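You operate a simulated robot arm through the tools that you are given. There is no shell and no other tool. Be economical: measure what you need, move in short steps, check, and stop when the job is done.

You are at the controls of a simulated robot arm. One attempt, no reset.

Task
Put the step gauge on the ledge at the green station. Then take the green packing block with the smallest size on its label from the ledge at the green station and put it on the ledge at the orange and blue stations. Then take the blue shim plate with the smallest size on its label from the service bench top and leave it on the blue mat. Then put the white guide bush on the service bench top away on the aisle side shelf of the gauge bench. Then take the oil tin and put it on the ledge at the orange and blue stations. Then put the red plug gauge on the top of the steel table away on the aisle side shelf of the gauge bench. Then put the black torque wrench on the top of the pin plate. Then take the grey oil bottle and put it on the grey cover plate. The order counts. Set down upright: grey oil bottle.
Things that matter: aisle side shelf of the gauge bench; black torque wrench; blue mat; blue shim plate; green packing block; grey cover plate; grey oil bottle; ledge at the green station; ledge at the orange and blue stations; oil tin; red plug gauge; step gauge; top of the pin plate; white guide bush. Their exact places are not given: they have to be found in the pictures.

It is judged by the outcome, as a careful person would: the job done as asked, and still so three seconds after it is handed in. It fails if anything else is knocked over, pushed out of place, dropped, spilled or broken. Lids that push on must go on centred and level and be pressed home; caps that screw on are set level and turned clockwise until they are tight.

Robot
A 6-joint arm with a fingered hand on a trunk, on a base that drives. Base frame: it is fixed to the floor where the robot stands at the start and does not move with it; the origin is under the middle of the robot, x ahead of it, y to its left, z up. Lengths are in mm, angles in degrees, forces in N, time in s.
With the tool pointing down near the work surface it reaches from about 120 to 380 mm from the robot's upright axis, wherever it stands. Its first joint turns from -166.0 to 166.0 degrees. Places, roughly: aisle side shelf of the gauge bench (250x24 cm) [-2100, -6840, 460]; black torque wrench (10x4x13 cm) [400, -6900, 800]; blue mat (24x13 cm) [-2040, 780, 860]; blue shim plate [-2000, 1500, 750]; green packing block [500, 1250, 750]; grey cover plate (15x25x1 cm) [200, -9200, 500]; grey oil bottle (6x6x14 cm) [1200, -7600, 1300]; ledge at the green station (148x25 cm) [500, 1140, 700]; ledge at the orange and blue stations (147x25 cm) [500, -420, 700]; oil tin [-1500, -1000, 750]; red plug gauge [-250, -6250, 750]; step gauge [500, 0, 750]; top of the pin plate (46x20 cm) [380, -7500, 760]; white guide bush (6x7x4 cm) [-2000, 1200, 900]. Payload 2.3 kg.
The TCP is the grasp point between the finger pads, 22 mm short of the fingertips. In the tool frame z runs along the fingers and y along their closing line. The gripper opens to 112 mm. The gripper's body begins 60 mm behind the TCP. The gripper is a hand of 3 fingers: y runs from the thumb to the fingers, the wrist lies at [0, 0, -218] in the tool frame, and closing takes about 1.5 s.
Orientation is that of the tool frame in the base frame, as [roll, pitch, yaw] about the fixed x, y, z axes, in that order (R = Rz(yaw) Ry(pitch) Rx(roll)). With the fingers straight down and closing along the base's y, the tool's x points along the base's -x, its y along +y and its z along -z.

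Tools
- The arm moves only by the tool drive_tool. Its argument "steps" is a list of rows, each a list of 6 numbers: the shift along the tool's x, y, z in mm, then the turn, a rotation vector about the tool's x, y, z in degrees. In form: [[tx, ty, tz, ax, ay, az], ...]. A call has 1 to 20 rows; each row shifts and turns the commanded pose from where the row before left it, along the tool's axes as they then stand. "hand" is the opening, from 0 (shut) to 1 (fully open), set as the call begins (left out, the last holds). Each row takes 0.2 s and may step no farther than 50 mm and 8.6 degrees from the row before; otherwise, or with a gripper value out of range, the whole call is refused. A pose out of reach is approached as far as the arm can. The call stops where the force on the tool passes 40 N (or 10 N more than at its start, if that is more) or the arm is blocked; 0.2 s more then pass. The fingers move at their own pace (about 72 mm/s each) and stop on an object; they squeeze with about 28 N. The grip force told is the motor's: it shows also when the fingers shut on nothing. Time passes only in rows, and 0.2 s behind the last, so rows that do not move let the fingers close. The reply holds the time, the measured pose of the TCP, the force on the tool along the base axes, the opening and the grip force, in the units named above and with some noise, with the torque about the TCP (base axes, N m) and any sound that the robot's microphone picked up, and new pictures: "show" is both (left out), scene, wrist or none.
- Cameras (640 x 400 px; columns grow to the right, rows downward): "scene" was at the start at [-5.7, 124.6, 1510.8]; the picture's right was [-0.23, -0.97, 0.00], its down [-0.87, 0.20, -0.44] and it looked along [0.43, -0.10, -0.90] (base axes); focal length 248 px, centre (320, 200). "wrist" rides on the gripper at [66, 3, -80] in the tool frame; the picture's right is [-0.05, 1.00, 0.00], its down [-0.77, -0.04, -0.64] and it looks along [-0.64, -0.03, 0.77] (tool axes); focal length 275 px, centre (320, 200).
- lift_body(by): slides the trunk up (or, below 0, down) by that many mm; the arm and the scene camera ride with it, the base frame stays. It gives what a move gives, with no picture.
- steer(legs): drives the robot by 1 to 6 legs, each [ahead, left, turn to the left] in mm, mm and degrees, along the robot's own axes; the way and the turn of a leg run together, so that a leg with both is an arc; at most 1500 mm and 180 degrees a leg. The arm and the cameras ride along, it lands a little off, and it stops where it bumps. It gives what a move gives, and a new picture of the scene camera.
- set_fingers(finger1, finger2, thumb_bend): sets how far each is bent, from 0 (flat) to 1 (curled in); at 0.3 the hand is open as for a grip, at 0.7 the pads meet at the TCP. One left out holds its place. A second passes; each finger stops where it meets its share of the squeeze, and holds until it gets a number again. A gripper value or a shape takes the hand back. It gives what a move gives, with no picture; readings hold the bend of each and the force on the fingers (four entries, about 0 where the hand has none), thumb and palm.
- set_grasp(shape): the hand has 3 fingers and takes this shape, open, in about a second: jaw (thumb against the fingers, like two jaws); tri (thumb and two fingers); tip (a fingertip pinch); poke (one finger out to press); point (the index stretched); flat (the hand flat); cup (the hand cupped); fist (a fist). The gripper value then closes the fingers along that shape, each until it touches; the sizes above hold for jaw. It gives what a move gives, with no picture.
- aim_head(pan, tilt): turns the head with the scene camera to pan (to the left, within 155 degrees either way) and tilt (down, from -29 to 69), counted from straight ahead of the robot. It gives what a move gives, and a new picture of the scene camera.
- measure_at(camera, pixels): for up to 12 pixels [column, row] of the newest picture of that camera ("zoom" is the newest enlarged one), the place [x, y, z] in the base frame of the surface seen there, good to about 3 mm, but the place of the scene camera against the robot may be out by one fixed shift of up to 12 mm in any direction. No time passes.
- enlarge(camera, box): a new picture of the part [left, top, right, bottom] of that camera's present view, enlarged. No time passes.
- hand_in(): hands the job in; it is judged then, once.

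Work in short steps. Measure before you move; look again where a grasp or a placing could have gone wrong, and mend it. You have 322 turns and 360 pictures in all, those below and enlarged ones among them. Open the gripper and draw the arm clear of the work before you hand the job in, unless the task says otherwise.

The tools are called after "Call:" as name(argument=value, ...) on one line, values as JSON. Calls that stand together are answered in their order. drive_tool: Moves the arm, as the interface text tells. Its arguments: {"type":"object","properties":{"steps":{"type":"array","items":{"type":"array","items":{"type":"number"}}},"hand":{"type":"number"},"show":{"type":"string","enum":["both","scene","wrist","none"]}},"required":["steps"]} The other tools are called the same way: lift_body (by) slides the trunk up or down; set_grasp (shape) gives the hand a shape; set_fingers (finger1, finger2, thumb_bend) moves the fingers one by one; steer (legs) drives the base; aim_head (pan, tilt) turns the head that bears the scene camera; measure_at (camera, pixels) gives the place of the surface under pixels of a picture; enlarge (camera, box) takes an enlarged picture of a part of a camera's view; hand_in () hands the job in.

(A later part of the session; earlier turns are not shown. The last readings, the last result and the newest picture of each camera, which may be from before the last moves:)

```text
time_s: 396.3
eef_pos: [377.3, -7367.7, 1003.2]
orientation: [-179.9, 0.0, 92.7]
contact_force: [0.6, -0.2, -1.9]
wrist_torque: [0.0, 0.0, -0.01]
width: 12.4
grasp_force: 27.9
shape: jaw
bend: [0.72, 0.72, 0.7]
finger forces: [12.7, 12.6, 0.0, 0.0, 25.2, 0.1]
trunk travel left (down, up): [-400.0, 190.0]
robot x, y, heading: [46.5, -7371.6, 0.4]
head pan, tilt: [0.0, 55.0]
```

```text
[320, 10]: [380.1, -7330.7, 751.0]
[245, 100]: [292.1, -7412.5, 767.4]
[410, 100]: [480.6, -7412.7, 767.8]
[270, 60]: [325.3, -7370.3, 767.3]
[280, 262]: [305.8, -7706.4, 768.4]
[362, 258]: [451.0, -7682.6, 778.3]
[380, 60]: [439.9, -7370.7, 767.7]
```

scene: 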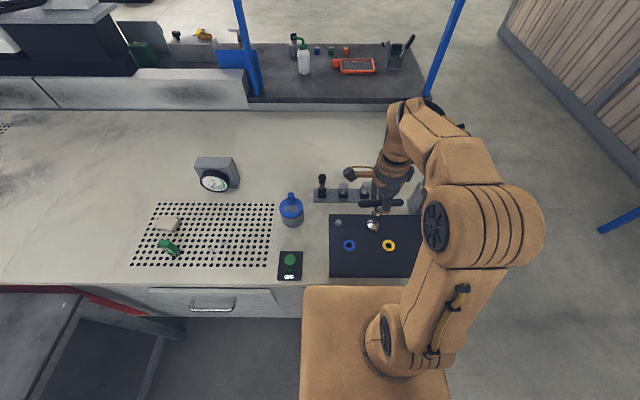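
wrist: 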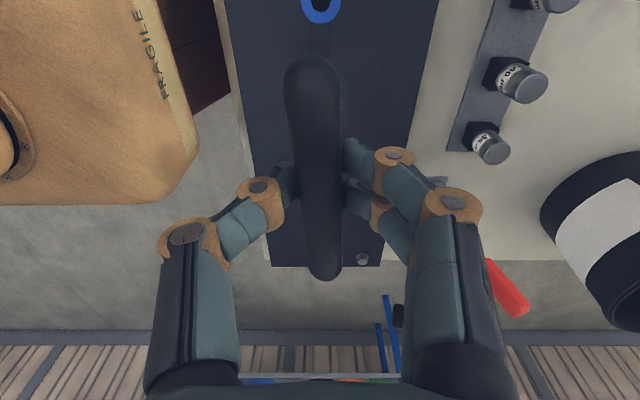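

Spot between blue and yellow holes: [378,-7390]. Lower to just above plate (z 767.5 → TCP ≈ 892).

Call:
drive_tool(steps=[[-22, 0, 0, 0, 0, 0], [0, 0, 45, 0, 0, 0], [0, 0, 45, 0, 0, 0], [0, 0, 12, 0, 0, 0]])

```text
time_s: 397.3
eef_pos: [378.6, -7391.4, 901.6]
orientation: [-179.9, 0.0, 92.8]
contact_force: [-0.3, 0.2, -1.8]
wrist_torque: [0.0, 0.05, 0.01]
width: 12.4
grasp_force: 28.3
shape: jaw
bend: [0.72, 0.72, 0.7]
finger forces: [12.7, 12.4, 0.0, 0.0, 25.1, 0.1]
trunk travel left (down, up): [-400.0, 190.0]
robot x, y, heading: [45.4, -7375.8, 0.5]
head pan, tilt: [0.0, 55.0]
```

scene: 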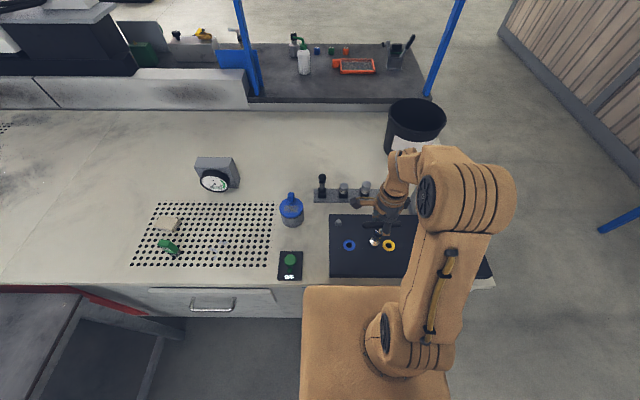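
wrist: 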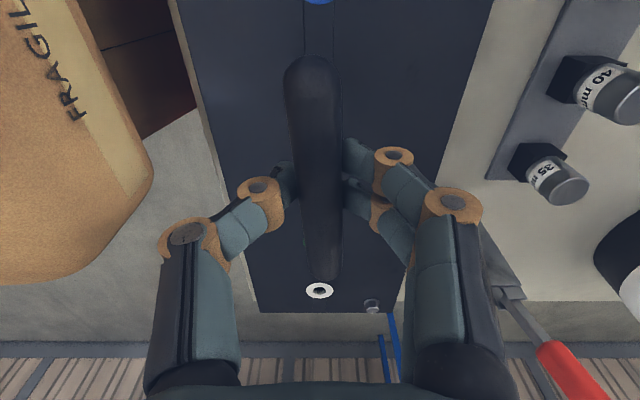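

Check the wrench hangs vertically.

Call:
enlarge(camera="scene", box=[330, 180, 430, 260])

Call:
drive_tool(steps=[[0, 0, 3, 0, 0, 0], [0, 0, 2, 0, 0, 0], [0, 0, 2, 0, 0, 0], [0, 0, 0, 0, 0, 0]], show="none")

```text
5.00 times, centred on (380, 220) of scene
```

zoom: 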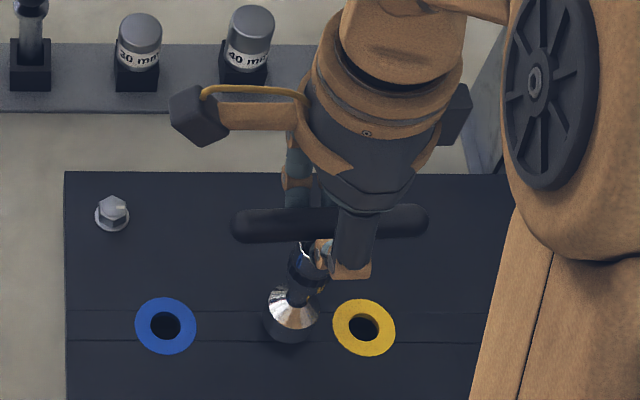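

```text
time_s: 398.3
eef_pos: [377.7, -7390.1, 895.4]
orientation: [180.0, 0.0, 92.9]
contact_force: [0.2, 0.3, -2.4]
wrist_torque: [0.01, 0.04, -0.01]
width: 12.5
grasp_force: 28.1
shape: jaw
bend: [0.72, 0.72, 0.7]
finger forces: [12.7, 12.4, 0.0, 0.0, 25.1, 0.1]
trunk travel left (down, up): [-400.0, 190.0]
robot x, y, heading: [45.5, -7379.4, 0.5]
head pan, tilt: [0.0, 55.0]
```

There's a strip/groove along the hole line; check its height.

Call:
measure_at(camera="zoom", pixels=[[230, 325], [230, 290], [230, 370], [100, 325], [100, 290], [430, 325], [430, 370], [100, 370]])

```text
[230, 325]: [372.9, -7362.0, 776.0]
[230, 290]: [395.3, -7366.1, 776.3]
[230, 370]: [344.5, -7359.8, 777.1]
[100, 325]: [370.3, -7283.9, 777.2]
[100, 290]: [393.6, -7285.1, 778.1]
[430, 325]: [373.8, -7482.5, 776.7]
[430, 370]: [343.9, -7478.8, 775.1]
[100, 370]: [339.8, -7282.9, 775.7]
```

Flat. Continue down to contact.

Call:
drive_tool(steps=[[0, 0, 1.5, 0, 0, 0], [0, 0, 1.5, 0, 0, 0], [0, 0, 1.5, 0, 0, 0], [0, 0, 0, 0, 0, 0]], show="none")

```text
time_s: 399.3
eef_pos: [377.1, -7390.2, 890.5]
orientation: [179.8, -0.1, 92.8]
contact_force: [-0.8, 2.1, 15.4]
wrist_torque: [0.01, 0.03, 0.02]
width: 12.9
grasp_force: 27.9
shape: jaw
bend: [0.72, 0.72, 0.71]
finger forces: [14.0, 14.5, 0.0, 0.0, 30.7, 0.0]
trunk travel left (down, up): [-400.0, 190.0]
robot x, y, heading: [47.1, -7378.2, 0.3]
head pan, tilt: [0.0, 55.0]
```

Contact. Ease 1 mm and release.

Call:
drive_tool(steps=[[0, 0, -1, 0, 0, 0], [0, 0, 0, 0, 0, 0], [0, 0, 0, 0, 0, 0], [0, 0, 0, 0, 0, 0], [0, 0, 0, 0, 0, 0]], hand=1, show="wrist")

```text
time_s: 400.5
eef_pos: [377.8, -7389.6, 890.8]
orientation: [-179.9, 0.0, 92.8]
contact_force: [-1.0, -0.3, 0.7]
wrist_torque: [0.04, 0.02, 0.01]
width: 112.2
grasp_force: 0.0
shape: jaw
bend: [0.3, 0.3, 0.3]
finger forces: [0.0, 0.0, 0.0, 0.2, 0.0, 0.1]
trunk travel left (down, up): [-400.0, 190.0]
robot x, y, heading: [45.7, -7375.3, 0.5]
head pan, tilt: [0.0, 55.0]
```

wrist: 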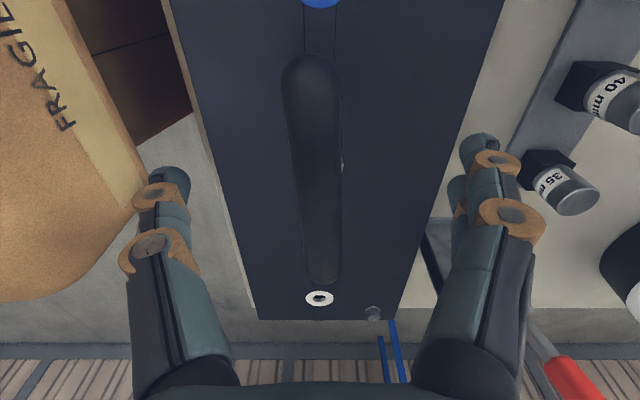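

Standing. Rise clear.

Call:
drive_tool(steps=[[0, 0, -30, 0, 0, 0], [0, 0, -40, 0, 0, 0], [0, 0, -40, 0, 0, 0], [0, -45, 0, 0, 0, 0], [0, -40, 0, 0, 0, 0]])

Call:
enlarge(camera="scene", box=[310, 170, 470, 280])

```text
time_s: 401.7
eef_pos: [289.8, -7391.8, 1001.2]
orientation: [179.9, 0.0, 92.7]
contact_force: [-0.1, -0.4, 0.6]
wrist_torque: [-0.01, -0.02, -0.02]
width: 112.0
grasp_force: 0.0
shape: jaw
bend: [0.3, 0.3, 0.3]
finger forces: [0.0, 0.0, 0.1, 0.0, 0.0, 0.1]
trunk travel left (down, up): [-400.0, 190.0]
robot x, y, heading: [46.1, -7376.8, 0.6]
head pan, tilt: [0.0, 55.0]
```

scene: 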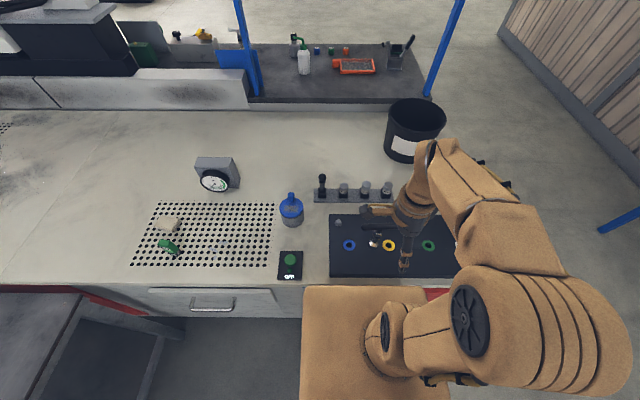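
wrist: 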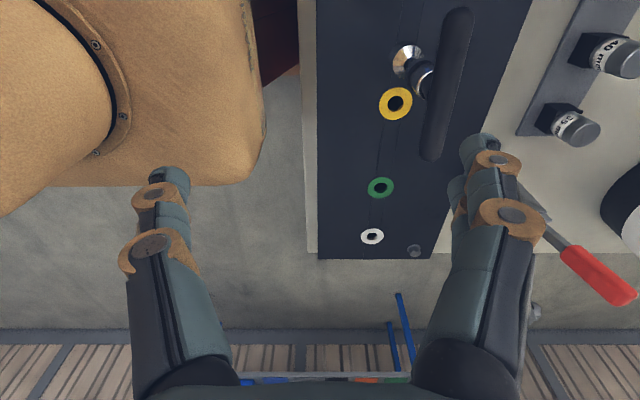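

```text
3.64 times, centred on (390, 225) of scene
```

zoom: 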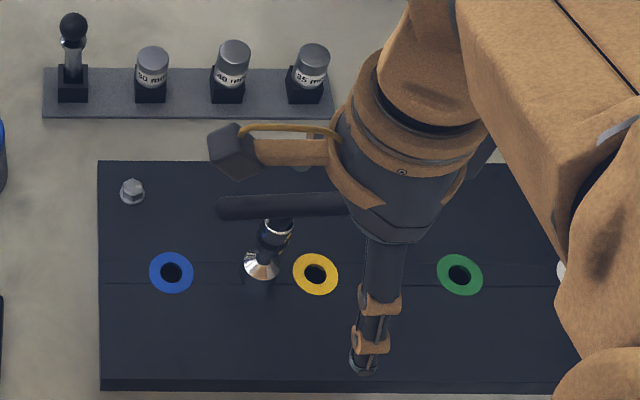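

Wrench stands on the plate. Now look for the bottle and the cover plate: back off and pan right.

Call:
steer(legs=[[-350, 0, -0.6], [0, -600, 0]])

Call:
aim_head(pan=-20, tilt=15)

Call:
aim_head(pan=-75, tilt=35)

```text
time_s: 407.0
eef_pos: [-59.7, -7997.4, 1002.2]
orientation: [180.0, -0.1, 92.5]
contact_force: [-0.8, -0.2, 0.2]
wrist_torque: [0.02, 0.01, 0.02]
width: 112.3
grasp_force: 0.0
shape: jaw
bend: [0.3, 0.3, 0.3]
finger forces: [0.1, 0.0, 0.1, 0.0, 0.0, 0.1]
trunk travel left (down, up): [-400.0, 190.0]
robot x, y, heading: [-304.5, -7979.5, 0.2]
head pan, tilt: [0.0, 55.0]
```

scene: 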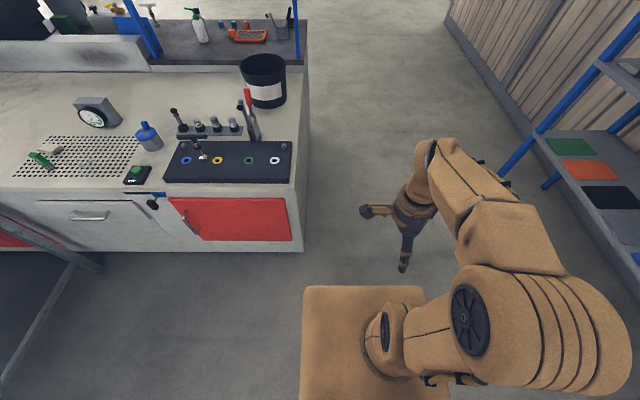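

```text
time_s: 408.1
eef_pos: [-59.0, -7996.5, 1001.3]
orientation: [-179.9, 0.0, 92.4]
contact_force: [0.4, 0.3, -0.1]
wrist_torque: [-0.01, 0.0, -0.02]
width: 112.1
grasp_force: 0.0
shape: jaw
bend: [0.3, 0.3, 0.3]
finger forces: [0.0, 0.0, 0.1, 0.0, 0.0, 0.0]
trunk travel left (down, up): [-400.0, 190.0]
robot x, y, heading: [-306.0, -7979.0, 0.3]
head pan, tilt: [-20.0, 15.0]
```

scene: 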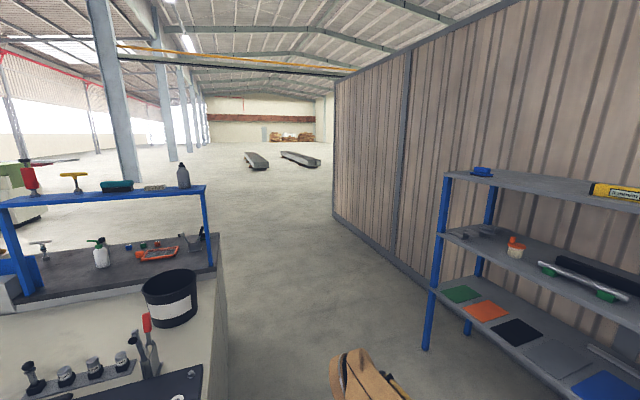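

```text
time_s: 409.3
eef_pos: [-57.5, -7996.4, 1001.7]
orientation: [-180.0, 0.0, 92.6]
contact_force: [-0.9, -1.1, 0.0]
wrist_torque: [-0.01, 0.0, 0.0]
width: 111.8
grasp_force: 0.0
shape: jaw
bend: [0.3, 0.3, 0.3]
finger forces: [0.0, 0.0, 0.0, 0.0, 0.0, 0.0]
trunk travel left (down, up): [-400.0, 190.0]
robot x, y, heading: [-305.2, -7979.3, 0.1]
head pan, tilt: [-75.0, 35.0]
```

scene: 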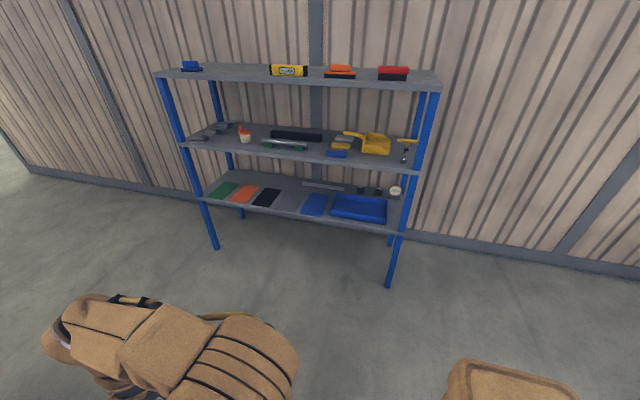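

Measure the rack: grey plate (287,202), the shelf above, edges.

Call:
measure_at(camera="scene", pixels=[[287, 202], [267, 197], [315, 205], [285, 212], [294, 195], [290, 154], [300, 158], [205, 195], [400, 225], [420, 165], [190, 145], [285, 187]])

Call:
enlarge(camera="scene", box=[180, 120, 440, 260])

```text
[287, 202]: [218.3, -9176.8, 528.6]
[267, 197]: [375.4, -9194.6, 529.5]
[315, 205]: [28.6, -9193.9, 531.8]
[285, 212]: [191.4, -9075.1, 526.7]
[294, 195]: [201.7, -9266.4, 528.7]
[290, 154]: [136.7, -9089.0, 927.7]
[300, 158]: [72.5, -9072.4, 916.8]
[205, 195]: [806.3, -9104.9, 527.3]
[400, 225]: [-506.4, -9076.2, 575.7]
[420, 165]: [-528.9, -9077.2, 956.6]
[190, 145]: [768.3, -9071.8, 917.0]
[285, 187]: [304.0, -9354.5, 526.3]
```

```text
2.46 times, centred on (310, 190) of scene
```

zoom: 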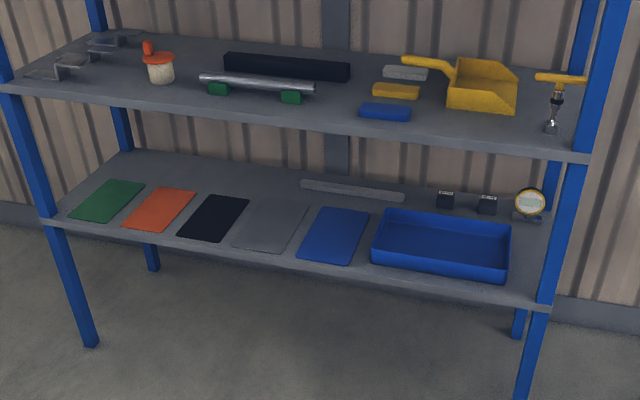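

The grey plate is at ~[210,-9175], z≈520, with a shelf 370 mm above. I'll grip the bottle with the tool tilted 45°. Now measure the bottle.

Call:
aim_head(pan=0, tilt=15)

Call:
enlarge(camera="scene", box=[60, 140, 380, 340])

```text
time_s: 410.8
eef_pos: [-60.1, -7996.2, 1002.4]
orientation: [180.0, 0.1, 92.5]
contact_force: [0.1, 0.0, 0.2]
wrist_torque: [-0.02, -0.01, -0.02]
width: 112.0
grasp_force: 0.1
shape: jaw
bend: [0.3, 0.3, 0.3]
finger forces: [0.0, 0.0, 0.1, 0.0, 0.0, 0.0]
trunk travel left (down, up): [-400.0, 190.0]
robot x, y, heading: [-303.0, -7973.3, 0.1]
head pan, tilt: [0.0, 15.0]
```

scene: 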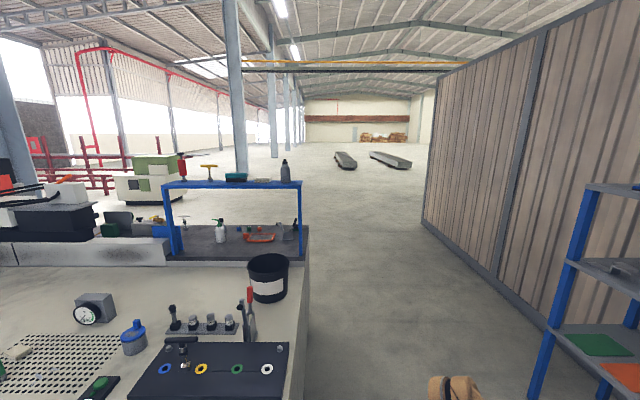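

```text
2.00 times, centred on (220, 240) of scene
```

zoom: 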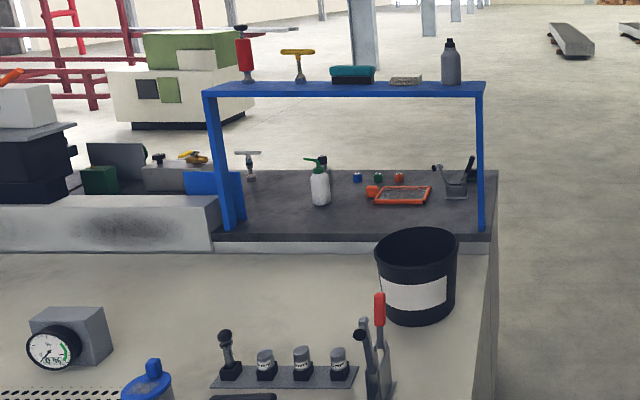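

Call:
measure_at(camera="scene", pixels=[[285, 174], [285, 181], [285, 163], [300, 182], [280, 176], [302, 254], [308, 230], [290, 182], [262, 181], [308, 245]])

```text
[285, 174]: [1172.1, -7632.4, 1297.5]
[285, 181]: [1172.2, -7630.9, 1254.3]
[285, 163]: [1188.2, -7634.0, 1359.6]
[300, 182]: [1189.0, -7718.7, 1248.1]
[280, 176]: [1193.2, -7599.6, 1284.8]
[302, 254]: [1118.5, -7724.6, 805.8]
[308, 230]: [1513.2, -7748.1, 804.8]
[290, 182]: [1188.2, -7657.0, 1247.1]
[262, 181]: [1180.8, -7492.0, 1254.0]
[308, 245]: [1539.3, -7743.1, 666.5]
```

Bottle ≈[1197,-7632], base z≈1240, height ≈120. Approach from the south end facing +y, staying at y≈-8110 first.

Call:
steer(legs=[[0, -135, 0], [1490, 0, 0], [0, 0, 90]])

Call:
lift_body(by=190)

Call:
aim_head(pan=0, tilt=40)

```text
time_s: 422.8
eef_pos: [1177.3, -7847.3, 1000.8]
orientation: [-180.0, 0.0, -176.2]
contact_force: [-0.1, 0.1, -1.0]
wrist_torque: [0.03, -0.06, 0.0]
width: 112.1
grasp_force: 0.0
shape: jaw
bend: [0.3, 0.3, 0.3]
finger forces: [0.1, 0.0, 0.0, 0.0, 0.0, 0.0]
trunk travel left (down, up): [-400.0, 190.0]
robot x, y, heading: [1166.8, -8092.0, 91.7]
head pan, tilt: [0.0, 15.0]
```

scene: 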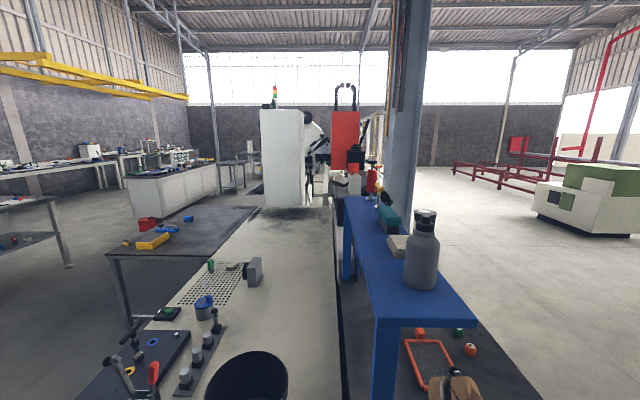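

```text
time_s: 424.9
eef_pos: [1177.7, -7845.7, 1190.6]
orientation: [-179.9, 0.0, -176.3]
contact_force: [0.0, -0.3, 0.7]
wrist_torque: [0.03, -0.02, 0.03]
width: 112.0
grasp_force: 0.1
shape: jaw
bend: [0.3, 0.3, 0.3]
finger forces: [0.0, 0.0, 0.0, 0.0, 0.0, 0.0]
trunk travel left (down, up): [-590.0, 0.0]
robot x, y, heading: [1165.6, -8095.8, 91.6]
head pan, tilt: [0.0, 15.0]
```

```text
time_s: 425.8
eef_pos: [1177.1, -7846.8, 1192.7]
orientation: [-180.0, 0.0, -176.2]
contact_force: [0.1, 0.1, 0.2]
wrist_torque: [0.02, -0.01, 0.01]
width: 111.8
grasp_force: 0.0
shape: jaw
bend: [0.3, 0.3, 0.3]
finger forces: [0.1, 0.0, 0.0, 0.1, 0.1, 0.0]
trunk travel left (down, up): [-590.0, 0.0]
robot x, y, heading: [1165.1, -8094.4, 91.7]
head pan, tilt: [0.0, 40.0]
```

scene: 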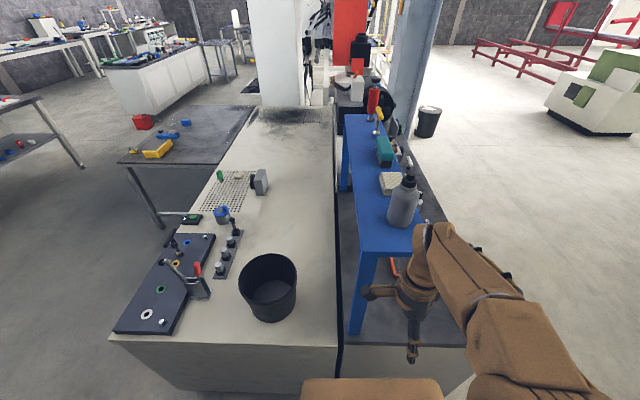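

Measure bottle and shelf from here.

Call:
measure_at(camera="scene", pixels=[[405, 203], [391, 205], [419, 208], [409, 182], [402, 222], [356, 255], [415, 240], [390, 252], [390, 185], [360, 225]])

Call:
enlarge(camera="scene", box=[340, 150, 460, 270])

```text
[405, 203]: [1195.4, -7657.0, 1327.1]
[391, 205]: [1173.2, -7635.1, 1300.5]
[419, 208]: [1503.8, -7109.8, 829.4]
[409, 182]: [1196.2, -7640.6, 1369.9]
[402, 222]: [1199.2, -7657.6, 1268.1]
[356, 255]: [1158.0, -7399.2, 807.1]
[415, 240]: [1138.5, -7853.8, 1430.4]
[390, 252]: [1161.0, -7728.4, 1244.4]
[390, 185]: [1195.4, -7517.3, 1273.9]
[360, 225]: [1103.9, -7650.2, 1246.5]
```

```text
3.33 times, centred on (400, 210) of scene
```

zoom: 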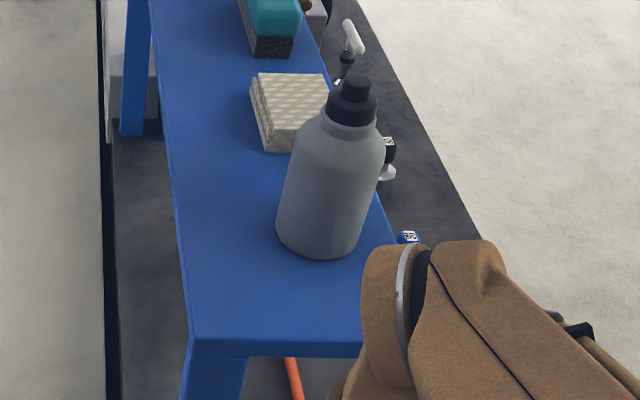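

Bottle axis ≈[1197,-7631], body z 1238–1330. First rotate the hand back to nominal, raising it.

Call:
drive_tool(steps=[[0, 0, -10, 0, 0, -8], [0, 0, -10, 0, 0, -8], [0, 0, -10, 0, 0, -8], [0, 0, -10, 0, 0, -8], [0, 0, -10, 0, 0, -8], [0, 0, -10, 0, 0, -8], [0, 0, -10, 0, 0, -8], [0, 0, -10, 0, 0, -8], [0, 0, -10, 0, 0, -8], [0, 0, -10, 0, 0, -8], [0, 0, -10, 0, 0, -8]], show="wrist")

```text
time_s: 428.2
eef_pos: [1176.4, -7847.2, 1303.7]
orientation: [-180.0, 0.0, -88.1]
contact_force: [0.2, -0.4, -0.4]
wrist_torque: [0.03, -0.01, 0.02]
width: 111.9
grasp_force: 0.1
shape: jaw
bend: [0.3, 0.3, 0.3]
finger forces: [0.0, 0.1, 0.0, 0.0, 0.0, 0.0]
trunk travel left (down, up): [-590.0, 0.0]
robot x, y, heading: [1164.6, -8089.3, 91.4]
head pan, tilt: [0.0, 40.0]
```

wrist: 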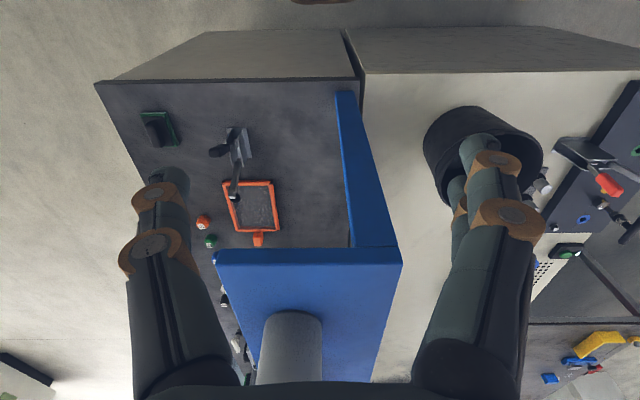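

Tilt the tool 45° forward about its y axis (TCP stays clear of the shelf).

Call:
drive_tool(steps=[[0, 0, 0, 0, -7.5, 0], [0, 0, 0, 0, -7.5, 0], [0, 0, 0, 0, -7.5, 0], [0, 0, 0, 0, -7.5, 0], [0, 0, 0, 0, -7.5, 0], [0, 0, 0, 0, -7.5, 0]])

```text
time_s: 429.6
eef_pos: [1175.6, -7847.7, 1300.5]
orientation: [-179.8, 45.2, -87.9]
contact_force: [-0.2, 1.0, -0.3]
wrist_torque: [0.02, -0.02, -0.01]
width: 112.2
grasp_force: 0.1
shape: jaw
bend: [0.3, 0.3, 0.3]
finger forces: [0.0, 0.0, 0.0, 0.0, 0.1, 0.1]
trunk travel left (down, up): [-590.0, 0.0]
robot x, y, heading: [1165.6, -8092.0, 91.5]
head pan, tilt: [0.0, 40.0]
```

scene: 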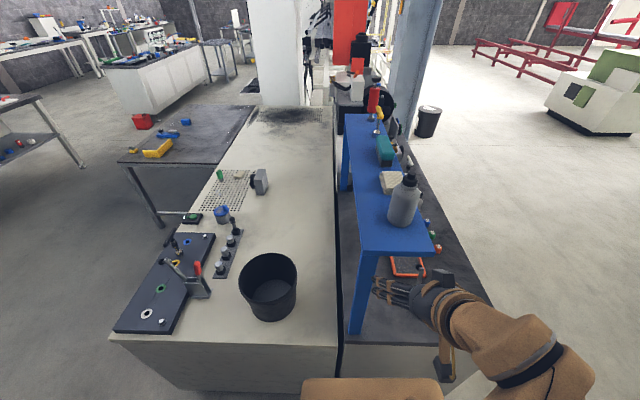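
wrist: 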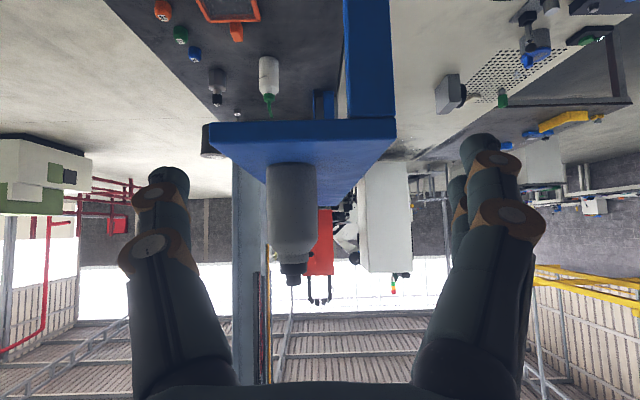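

Excellent view. Measure the bottle with the wrist camera.

Call:
measure_at(camera="wrist", pixels=[[292, 205], [269, 200], [315, 200], [292, 170], [292, 240], [292, 280], [240, 145], [370, 135], [292, 160]])

```text
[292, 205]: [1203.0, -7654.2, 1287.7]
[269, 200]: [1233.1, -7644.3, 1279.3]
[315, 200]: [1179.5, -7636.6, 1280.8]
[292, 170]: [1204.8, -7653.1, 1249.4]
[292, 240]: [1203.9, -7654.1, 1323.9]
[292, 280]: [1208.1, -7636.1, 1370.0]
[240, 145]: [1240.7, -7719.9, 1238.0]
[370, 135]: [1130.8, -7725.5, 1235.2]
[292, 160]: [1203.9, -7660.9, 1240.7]
```

Bottle axis [1204,-7626], base 1240. Align laterally first (+28 in x), then drive 115 ahead.

Call:
drive_tool(steps=[[0, -28, 0, 0, 0, 0]], show="none")

Call:
steer(legs=[[115, 0, 0]])

Call:
drive_tool(steps=[[0, 0, 0, 0, 0, 0]], show="wrist")

```text
time_s: 430.0
eef_pos: [1131.0, -7844.9, 1302.3]
orientation: [-179.3, 45.4, -67.1]
contact_force: [0.9, 0.0, 0.5]
wrist_torque: [-0.01, 0.01, 0.01]
width: 112.1
grasp_force: 0.1
shape: jaw
bend: [0.3, 0.3, 0.3]
finger forces: [0.0, 0.1, 0.0, 0.0, 0.0, 0.0]
out of reach, approached as far as the arm can: row 1
trunk travel left (down, up): [-590.0, 0.0]
robot x, y, heading: [1167.4, -8094.7, 91.8]
head pan, tilt: [0.0, 40.0]
stopped in row 1: the arm was blocked; the commanded pose is now the measured one
```

```text
time_s: 431.2
eef_pos: [1126.6, -7729.8, 1302.1]
orientation: [-179.1, 45.5, -67.2]
contact_force: [0.5, -0.3, 0.0]
wrist_torque: [-0.02, 0.0, -0.04]
width: 112.2
grasp_force: 0.1
shape: jaw
bend: [0.3, 0.3, 0.3]
finger forces: [0.0, 0.0, 0.0, 0.0, 0.1, 0.1]
trunk travel left (down, up): [-590.0, 0.0]
robot x, y, heading: [1164.0, -7979.8, 91.7]
head pan, tilt: [0.0, 40.0]
```

scene: 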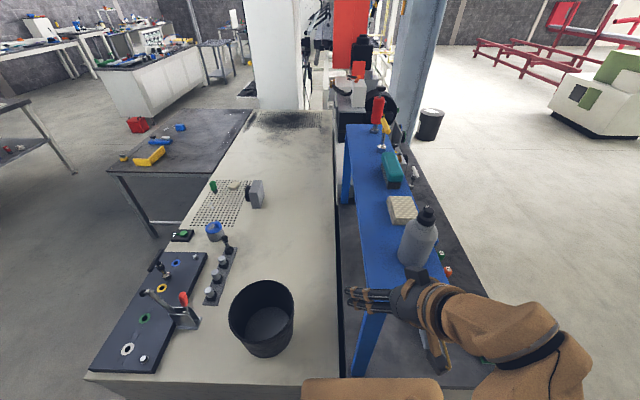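

```text
time_s: 431.6
eef_pos: [1126.5, -7730.9, 1302.8]
orientation: [-179.1, 45.7, -67.1]
contact_force: [-0.6, 0.2, 0.0]
wrist_torque: [-0.03, 0.0, -0.03]
width: 111.9
grasp_force: 0.1
shape: jaw
bend: [0.3, 0.3, 0.3]
finger forces: [0.0, 0.0, 0.0, 0.1, 0.1, 0.0]
trunk travel left (down, up): [-590.0, 0.0]
robot x, y, heading: [1162.6, -7976.1, 91.5]
head pan, tilt: [0.0, 40.0]
```

wrist: 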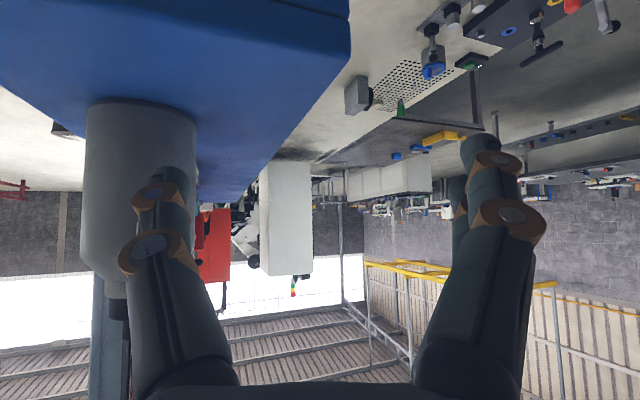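

The arm was blocked near its own axis and swung; no contact occurred. Back out 115 mm.

Call:
steer(legs=[[-130, 0, 0]])

```text
time_s: 432.9
eef_pos: [1130.9, -7860.8, 1302.3]
orientation: [-179.2, 45.4, -67.1]
contact_force: [0.0, -0.4, -0.5]
wrist_torque: [0.03, -0.03, -0.02]
width: 112.1
grasp_force: 0.0
shape: jaw
bend: [0.3, 0.3, 0.3]
finger forces: [0.0, 0.1, 0.0, 0.1, 0.0, 0.0]
trunk travel left (down, up): [-590.0, 0.0]
robot x, y, heading: [1165.6, -8105.8, 91.4]
head pan, tilt: [0.0, 40.0]
```

scene: 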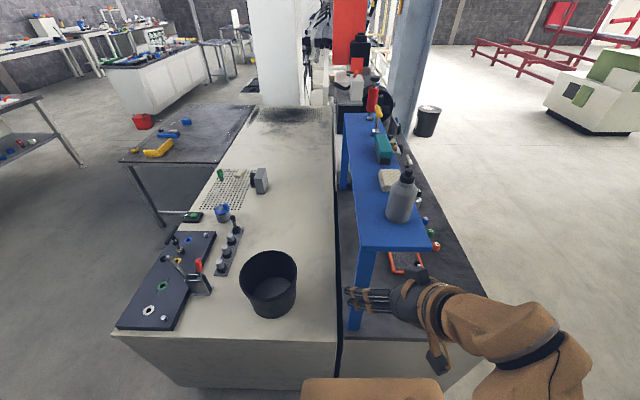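

Back further and shift right so the arm can work stretched; then extend and square the hand.

Call:
steer(legs=[[-170, -38, -1.4]])

Call:
drive_tool(steps=[[-26, -15.6, 26, 0, 0, 0], [-26, -15.6, 26, 0, 0, 0], [-26, -15.6, 26, 0, 0, 0], [-26, -15.6, 26, 0, 0, 0]])

```text
time_s: 434.4
eef_pos: [1177.2, -8033.9, 1303.2]
orientation: [-179.2, 45.4, -68.7]
contact_force: [0.4, 0.4, -0.2]
wrist_torque: [0.02, 0.02, 0.0]
width: 112.2
grasp_force: 0.0
shape: jaw
bend: [0.3, 0.3, 0.3]
finger forces: [0.0, 0.1, 0.1, 0.1, 0.0, 0.0]
trunk travel left (down, up): [-590.0, 0.0]
robot x, y, heading: [1202.6, -8281.3, 90.0]
head pan, tilt: [0.0, 40.0]
```

scene: 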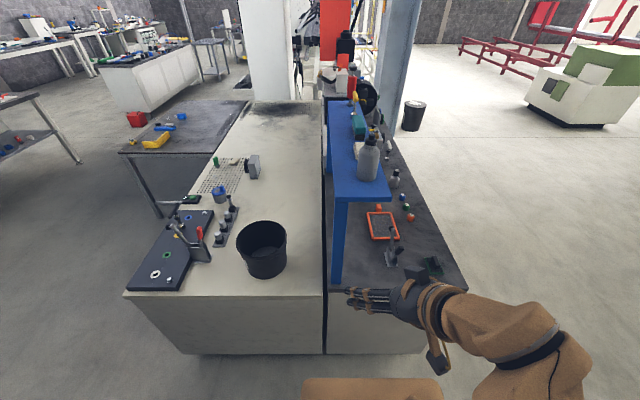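

```text
time_s: 435.4
eef_pos: [1184.0, -7871.8, 1304.1]
orientation: [-179.2, 45.4, -68.7]
contact_force: [-0.5, 0.2, 0.3]
wrist_torque: [0.02, -0.01, -0.02]
width: 111.9
grasp_force: 0.0
shape: jaw
bend: [0.3, 0.3, 0.3]
finger forces: [0.1, 0.1, 0.1, 0.1, 0.0, 0.0]
trunk travel left (down, up): [-590.0, 0.0]
robot x, y, heading: [1209.8, -8279.3, 90.1]
head pan, tilt: [0.0, 40.0]
```

scene: 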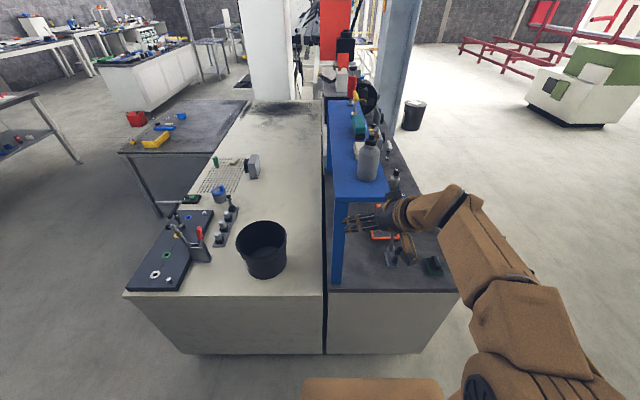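
wrist: 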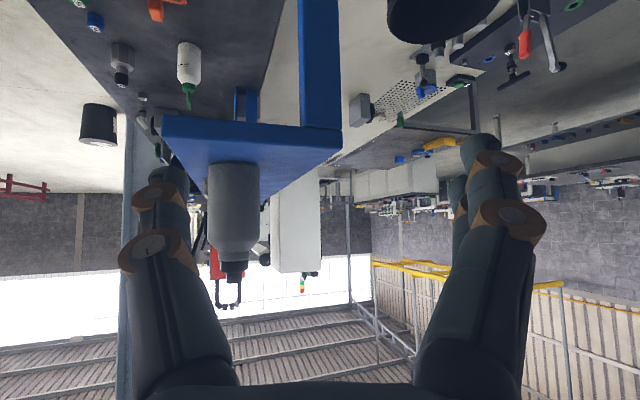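

Now square the hand (yaw to −90).

Call:
drive_tool(steps=[[0, 0, 0, 5, 0, 5], [0, 0, 0, 5, 0, 5], [0, 0, 0, 5, 0, 5]], show="wrist")

Call:
measure_at(camera="wrist", pixels=[[292, 205], [300, 200], [310, 200], [320, 200]])

```text
time_s: 436.2
eef_pos: [1183.3, -7872.1, 1305.2]
orientation: [-179.5, 45.7, -89.8]
contact_force: [0.4, 0.2, -1.1]
wrist_torque: [0.0, 0.01, -0.01]
width: 112.0
grasp_force: 0.0
shape: jaw
bend: [0.3, 0.3, 0.3]
finger forces: [0.0, 0.0, 0.0, 0.1, 0.0, 0.1]
trunk travel left (down, up): [-590.0, 0.0]
robot x, y, heading: [1206.6, -8278.8, 90.0]
head pan, tilt: [0.0, 40.0]
```

wrist: 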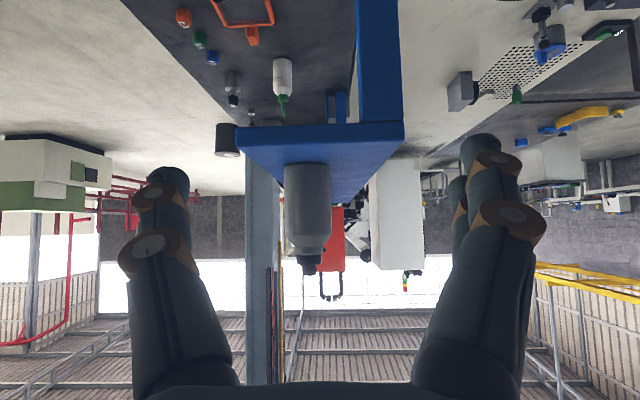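

```text
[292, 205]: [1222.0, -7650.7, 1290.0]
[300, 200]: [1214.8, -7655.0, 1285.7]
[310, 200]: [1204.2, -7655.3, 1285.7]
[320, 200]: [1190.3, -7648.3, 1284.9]
```

Shift laterally 22 mm toward +x and verify.

Call:
drive_tool(steps=[[0, -22.5, 0, 0, 0, 0]], show="none")

```text
time_s: 436.6
eef_pos: [1206.9, -7873.3, 1305.3]
orientation: [-179.4, 45.7, -89.9]
contact_force: [0.1, 0.1, -0.3]
wrist_torque: [-0.01, 0.01, 0.0]
width: 111.9
grasp_force: 0.0
shape: jaw
bend: [0.3, 0.3, 0.3]
finger forces: [0.0, 0.0, 0.1, 0.1, 0.0, 0.0]
trunk travel left (down, up): [-590.0, 0.0]
robot x, y, heading: [1206.3, -8282.0, 89.7]
head pan, tilt: [0.0, 40.0]
```

Good. Drive ahead 180 (TCP to ≈−7693, above the shelf).

Call:
steer(legs=[[180, 0, 0]])

Call:
drive_tool(steps=[[0, 0, 0, 0, 0, 0]], show="wrist")

```text
time_s: 438.1
eef_pos: [1204.8, -7690.5, 1303.9]
orientation: [-179.5, 45.7, -90.0]
contact_force: [-0.2, 1.2, 0.0]
wrist_torque: [0.02, 0.01, 0.03]
width: 111.9
grasp_force: 0.1
shape: jaw
bend: [0.3, 0.3, 0.3]
finger forces: [0.0, 0.1, 0.0, 0.1, 0.0, 0.0]
trunk travel left (down, up): [-590.0, 0.0]
robot x, y, heading: [1204.5, -8096.5, 90.3]
head pan, tilt: [0.0, 40.0]
```

scene: 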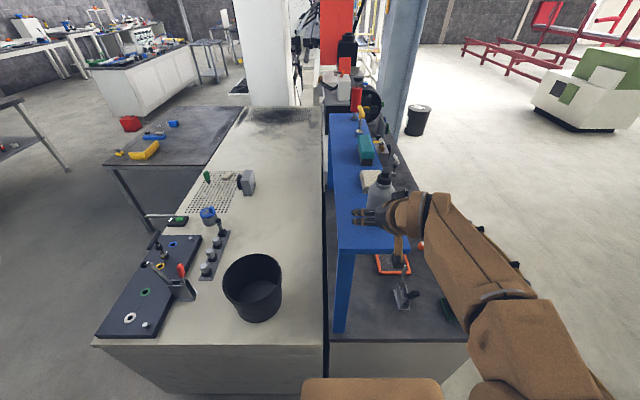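

```text
time_s: 438.5
eef_pos: [1205.6, -7693.6, 1306.4]
orientation: [-179.5, 45.6, -90.0]
contact_force: [-0.3, -0.8, 0.6]
wrist_torque: [-0.01, 0.01, -0.01]
width: 111.9
grasp_force: 0.1
shape: jaw
bend: [0.3, 0.3, 0.3]
finger forces: [0.0, 0.1, 0.0, 0.0, 0.1, 0.0]
trunk travel left (down, up): [-590.0, 0.0]
robot x, y, heading: [1209.6, -8097.6, 89.9]
head pan, tilt: [0.0, 40.0]
```

wrist: 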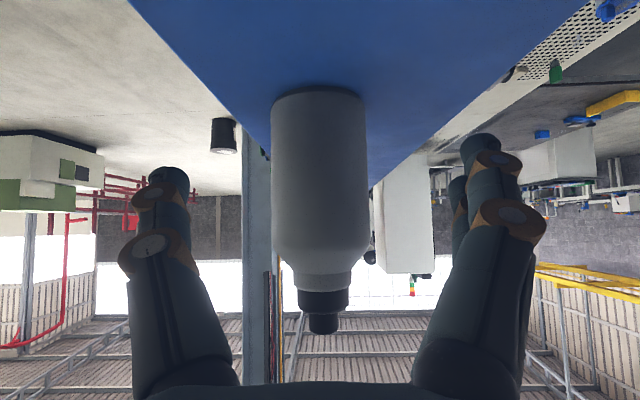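

Perfectly centred. Move forward ~58 and down 18 so pads straddle the body.

Call:
drive_tool(steps=[[-14, 0, 26, 0, 0, 0], [-14, 0, 27, 0, 0, 0]], show="wrist")

```text
time_s: 439.1
eef_pos: [1205.8, -7634.7, 1288.3]
orientation: [-179.6, 45.6, -89.9]
contact_force: [-0.1, 0.3, -0.2]
wrist_torque: [-0.01, -0.02, 0.01]
width: 112.0
grasp_force: 0.0
shape: jaw
bend: [0.3, 0.3, 0.3]
finger forces: [0.1, 0.1, 0.0, 0.0, 0.0, 0.0]
trunk travel left (down, up): [-590.0, 0.0]
robot x, y, heading: [1210.1, -8097.7, 89.9]
head pan, tilt: [0.0, 40.0]
```

wrist: 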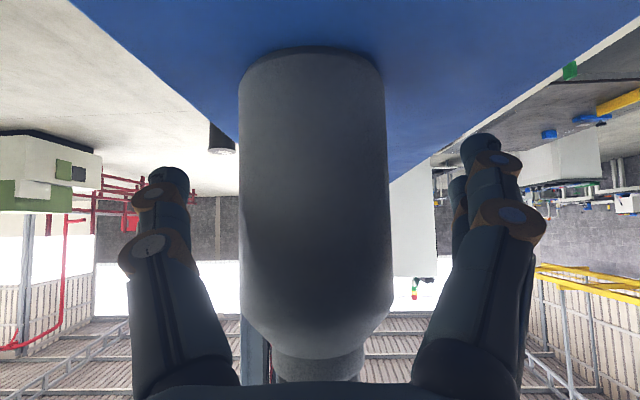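

Straddling, no contact. Close.

Call:
drive_tool(steps=[[0, 0, 0, 0, 0, 0], [0, 0, 0, 0, 0, 0], [0, 0, 0, 0, 0, 0], [0, 0, 0, 0, 0, 0], [0, 0, 0, 0, 0, 0], [0, 0, 0, 0, 0, 0], [0, 0, 0, 0, 0, 0]], hand=0, show="wrist")

```text
time_s: 440.7
eef_pos: [1204.5, -7635.1, 1290.4]
orientation: [-179.5, 45.7, -90.0]
contact_force: [-0.1, 0.5, 0.3]
wrist_torque: [-0.02, 0.01, 0.04]
width: 52.2
grasp_force: 28.0
shape: jaw
bend: [0.73, 0.73, 0.7]
finger forces: [12.8, 12.8, 0.0, 0.0, 25.3, 0.1]
trunk travel left (down, up): [-590.0, 0.0]
robot x, y, heading: [1209.8, -8105.5, 90.1]
head pan, tilt: [0.0, 40.0]
```

wrist: 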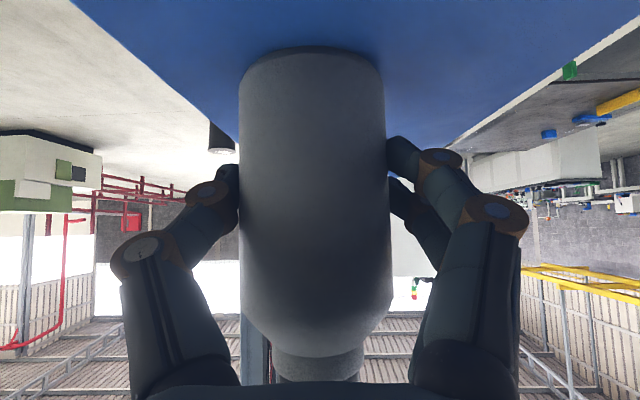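

Gripped. Lift 35 mm straight up.

Call:
drive_tool(steps=[[-7, 0, -7, 0, 0, 0], [-9, 0, -9, 0, 0, 0], [-9, 0, -9, 0, 0, 0]], show="wrist")

```text
time_s: 441.5
eef_pos: [1204.4, -7634.7, 1323.2]
orientation: [-179.5, 45.6, -90.1]
contact_force: [-0.5, 0.5, -4.7]
wrist_torque: [-0.04, 0.04, 0.01]
width: 51.9
grasp_force: 28.7
shape: jaw
bend: [0.73, 0.73, 0.7]
finger forces: [12.8, 12.6, 0.0, 0.0, 25.2, 0.1]
trunk travel left (down, up): [-590.0, 0.0]
robot x, y, heading: [1204.3, -8102.8, 90.1]
head pan, tilt: [0.0, 40.0]
```

wrist: 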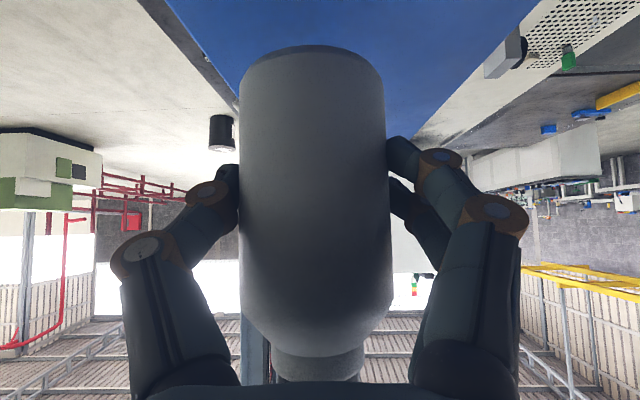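

Bottle secured. Back off, translate to x≈210, then lower and turn toward the rack.

Call:
steer(legs=[[-290, 0, 0], [0, 995, 0]])

Call:
lift_body(by=-400)

Call:
steer(legs=[[0, 0, 180]])

```text
time_s: 448.3
eef_pos: [213.8, -7917.1, 1323.2]
orientation: [-179.4, 45.6, -90.5]
contact_force: [0.7, 0.4, -5.4]
wrist_torque: [-0.01, -0.02, 0.0]
width: 52.2
grasp_force: 28.0
shape: jaw
bend: [0.73, 0.73, 0.7]
finger forces: [12.8, 12.7, 0.0, 0.0, 25.2, 0.0]
trunk travel left (down, up): [-590.0, 0.0]
robot x, y, heading: [208.6, -8384.7, 89.2]
head pan, tilt: [0.0, 40.0]
```

scene: 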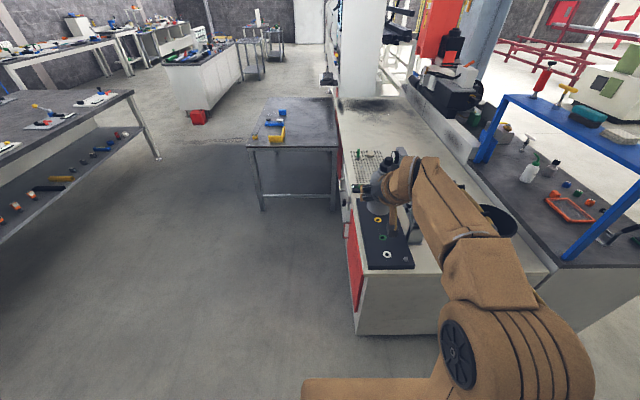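

```text
time_s: 452.1
eef_pos: [213.8, -7916.7, 921.8]
orientation: [-179.5, 45.6, -90.6]
contact_force: [0.7, -0.1, -4.9]
wrist_torque: [-0.06, 0.01, -0.04]
width: 51.8
grasp_force: 27.7
shape: jaw
bend: [0.73, 0.73, 0.7]
finger forces: [12.8, 12.7, 0.1, 0.0, 25.2, 0.0]
trunk travel left (down, up): [-190.0, 400.0]
robot x, y, heading: [212.0, -8382.5, 89.3]
head pan, tilt: [0.0, 40.0]
```

```text
time_s: 459.6
eef_pos: [159.6, -8846.4, 924.3]
orientation: [-179.4, 45.7, 83.8]
contact_force: [0.0, -0.5, -5.6]
wrist_torque: [0.04, 0.0, 0.03]
width: 51.7
grasp_force: 28.5
shape: jaw
bend: [0.73, 0.73, 0.7]
finger forces: [12.8, 12.8, 0.1, 0.0, 25.0, 0.1]
trunk travel left (down, up): [-190.0, 400.0]
robot x, y, heading: [211.5, -8384.3, -95.9]
head pan, tilt: [0.0, 40.0]
```

scene: 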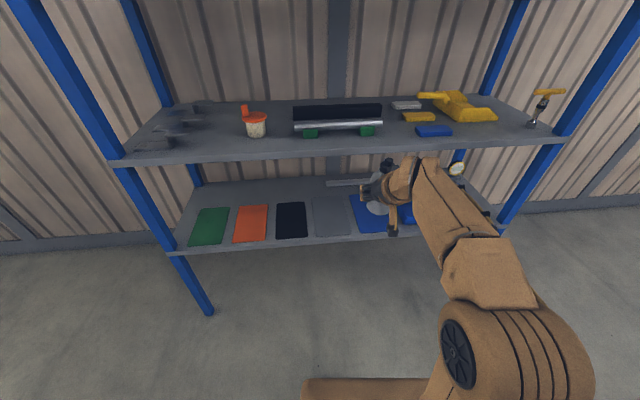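

Measure the grey plate and shelf from here.

Call:
measure_at(camera="scene", pixels=[[314, 199], [344, 199], [316, 233], [349, 233], [331, 215], [331, 241], [331, 150], [331, 143], [300, 220]])

Call:
enlarge(camera="scene", box=[270, 120, 430, 260])

```text
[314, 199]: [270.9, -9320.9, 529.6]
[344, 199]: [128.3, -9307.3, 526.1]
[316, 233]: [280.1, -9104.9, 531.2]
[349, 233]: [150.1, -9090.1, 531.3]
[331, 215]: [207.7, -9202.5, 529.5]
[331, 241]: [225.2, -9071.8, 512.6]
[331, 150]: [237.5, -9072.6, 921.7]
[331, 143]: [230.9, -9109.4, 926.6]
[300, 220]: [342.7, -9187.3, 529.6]
```

```text
2.86 times, centred on (350, 190) of scene
```

zoom: 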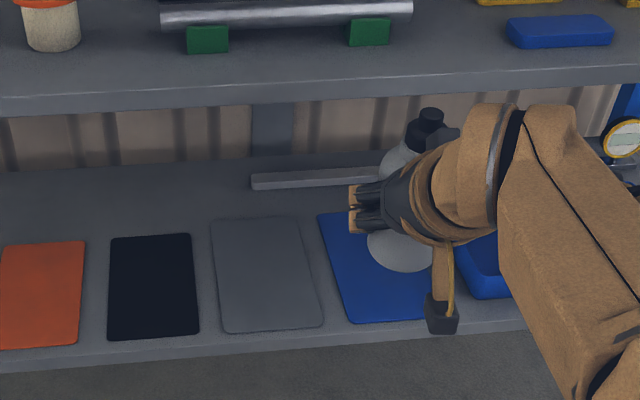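

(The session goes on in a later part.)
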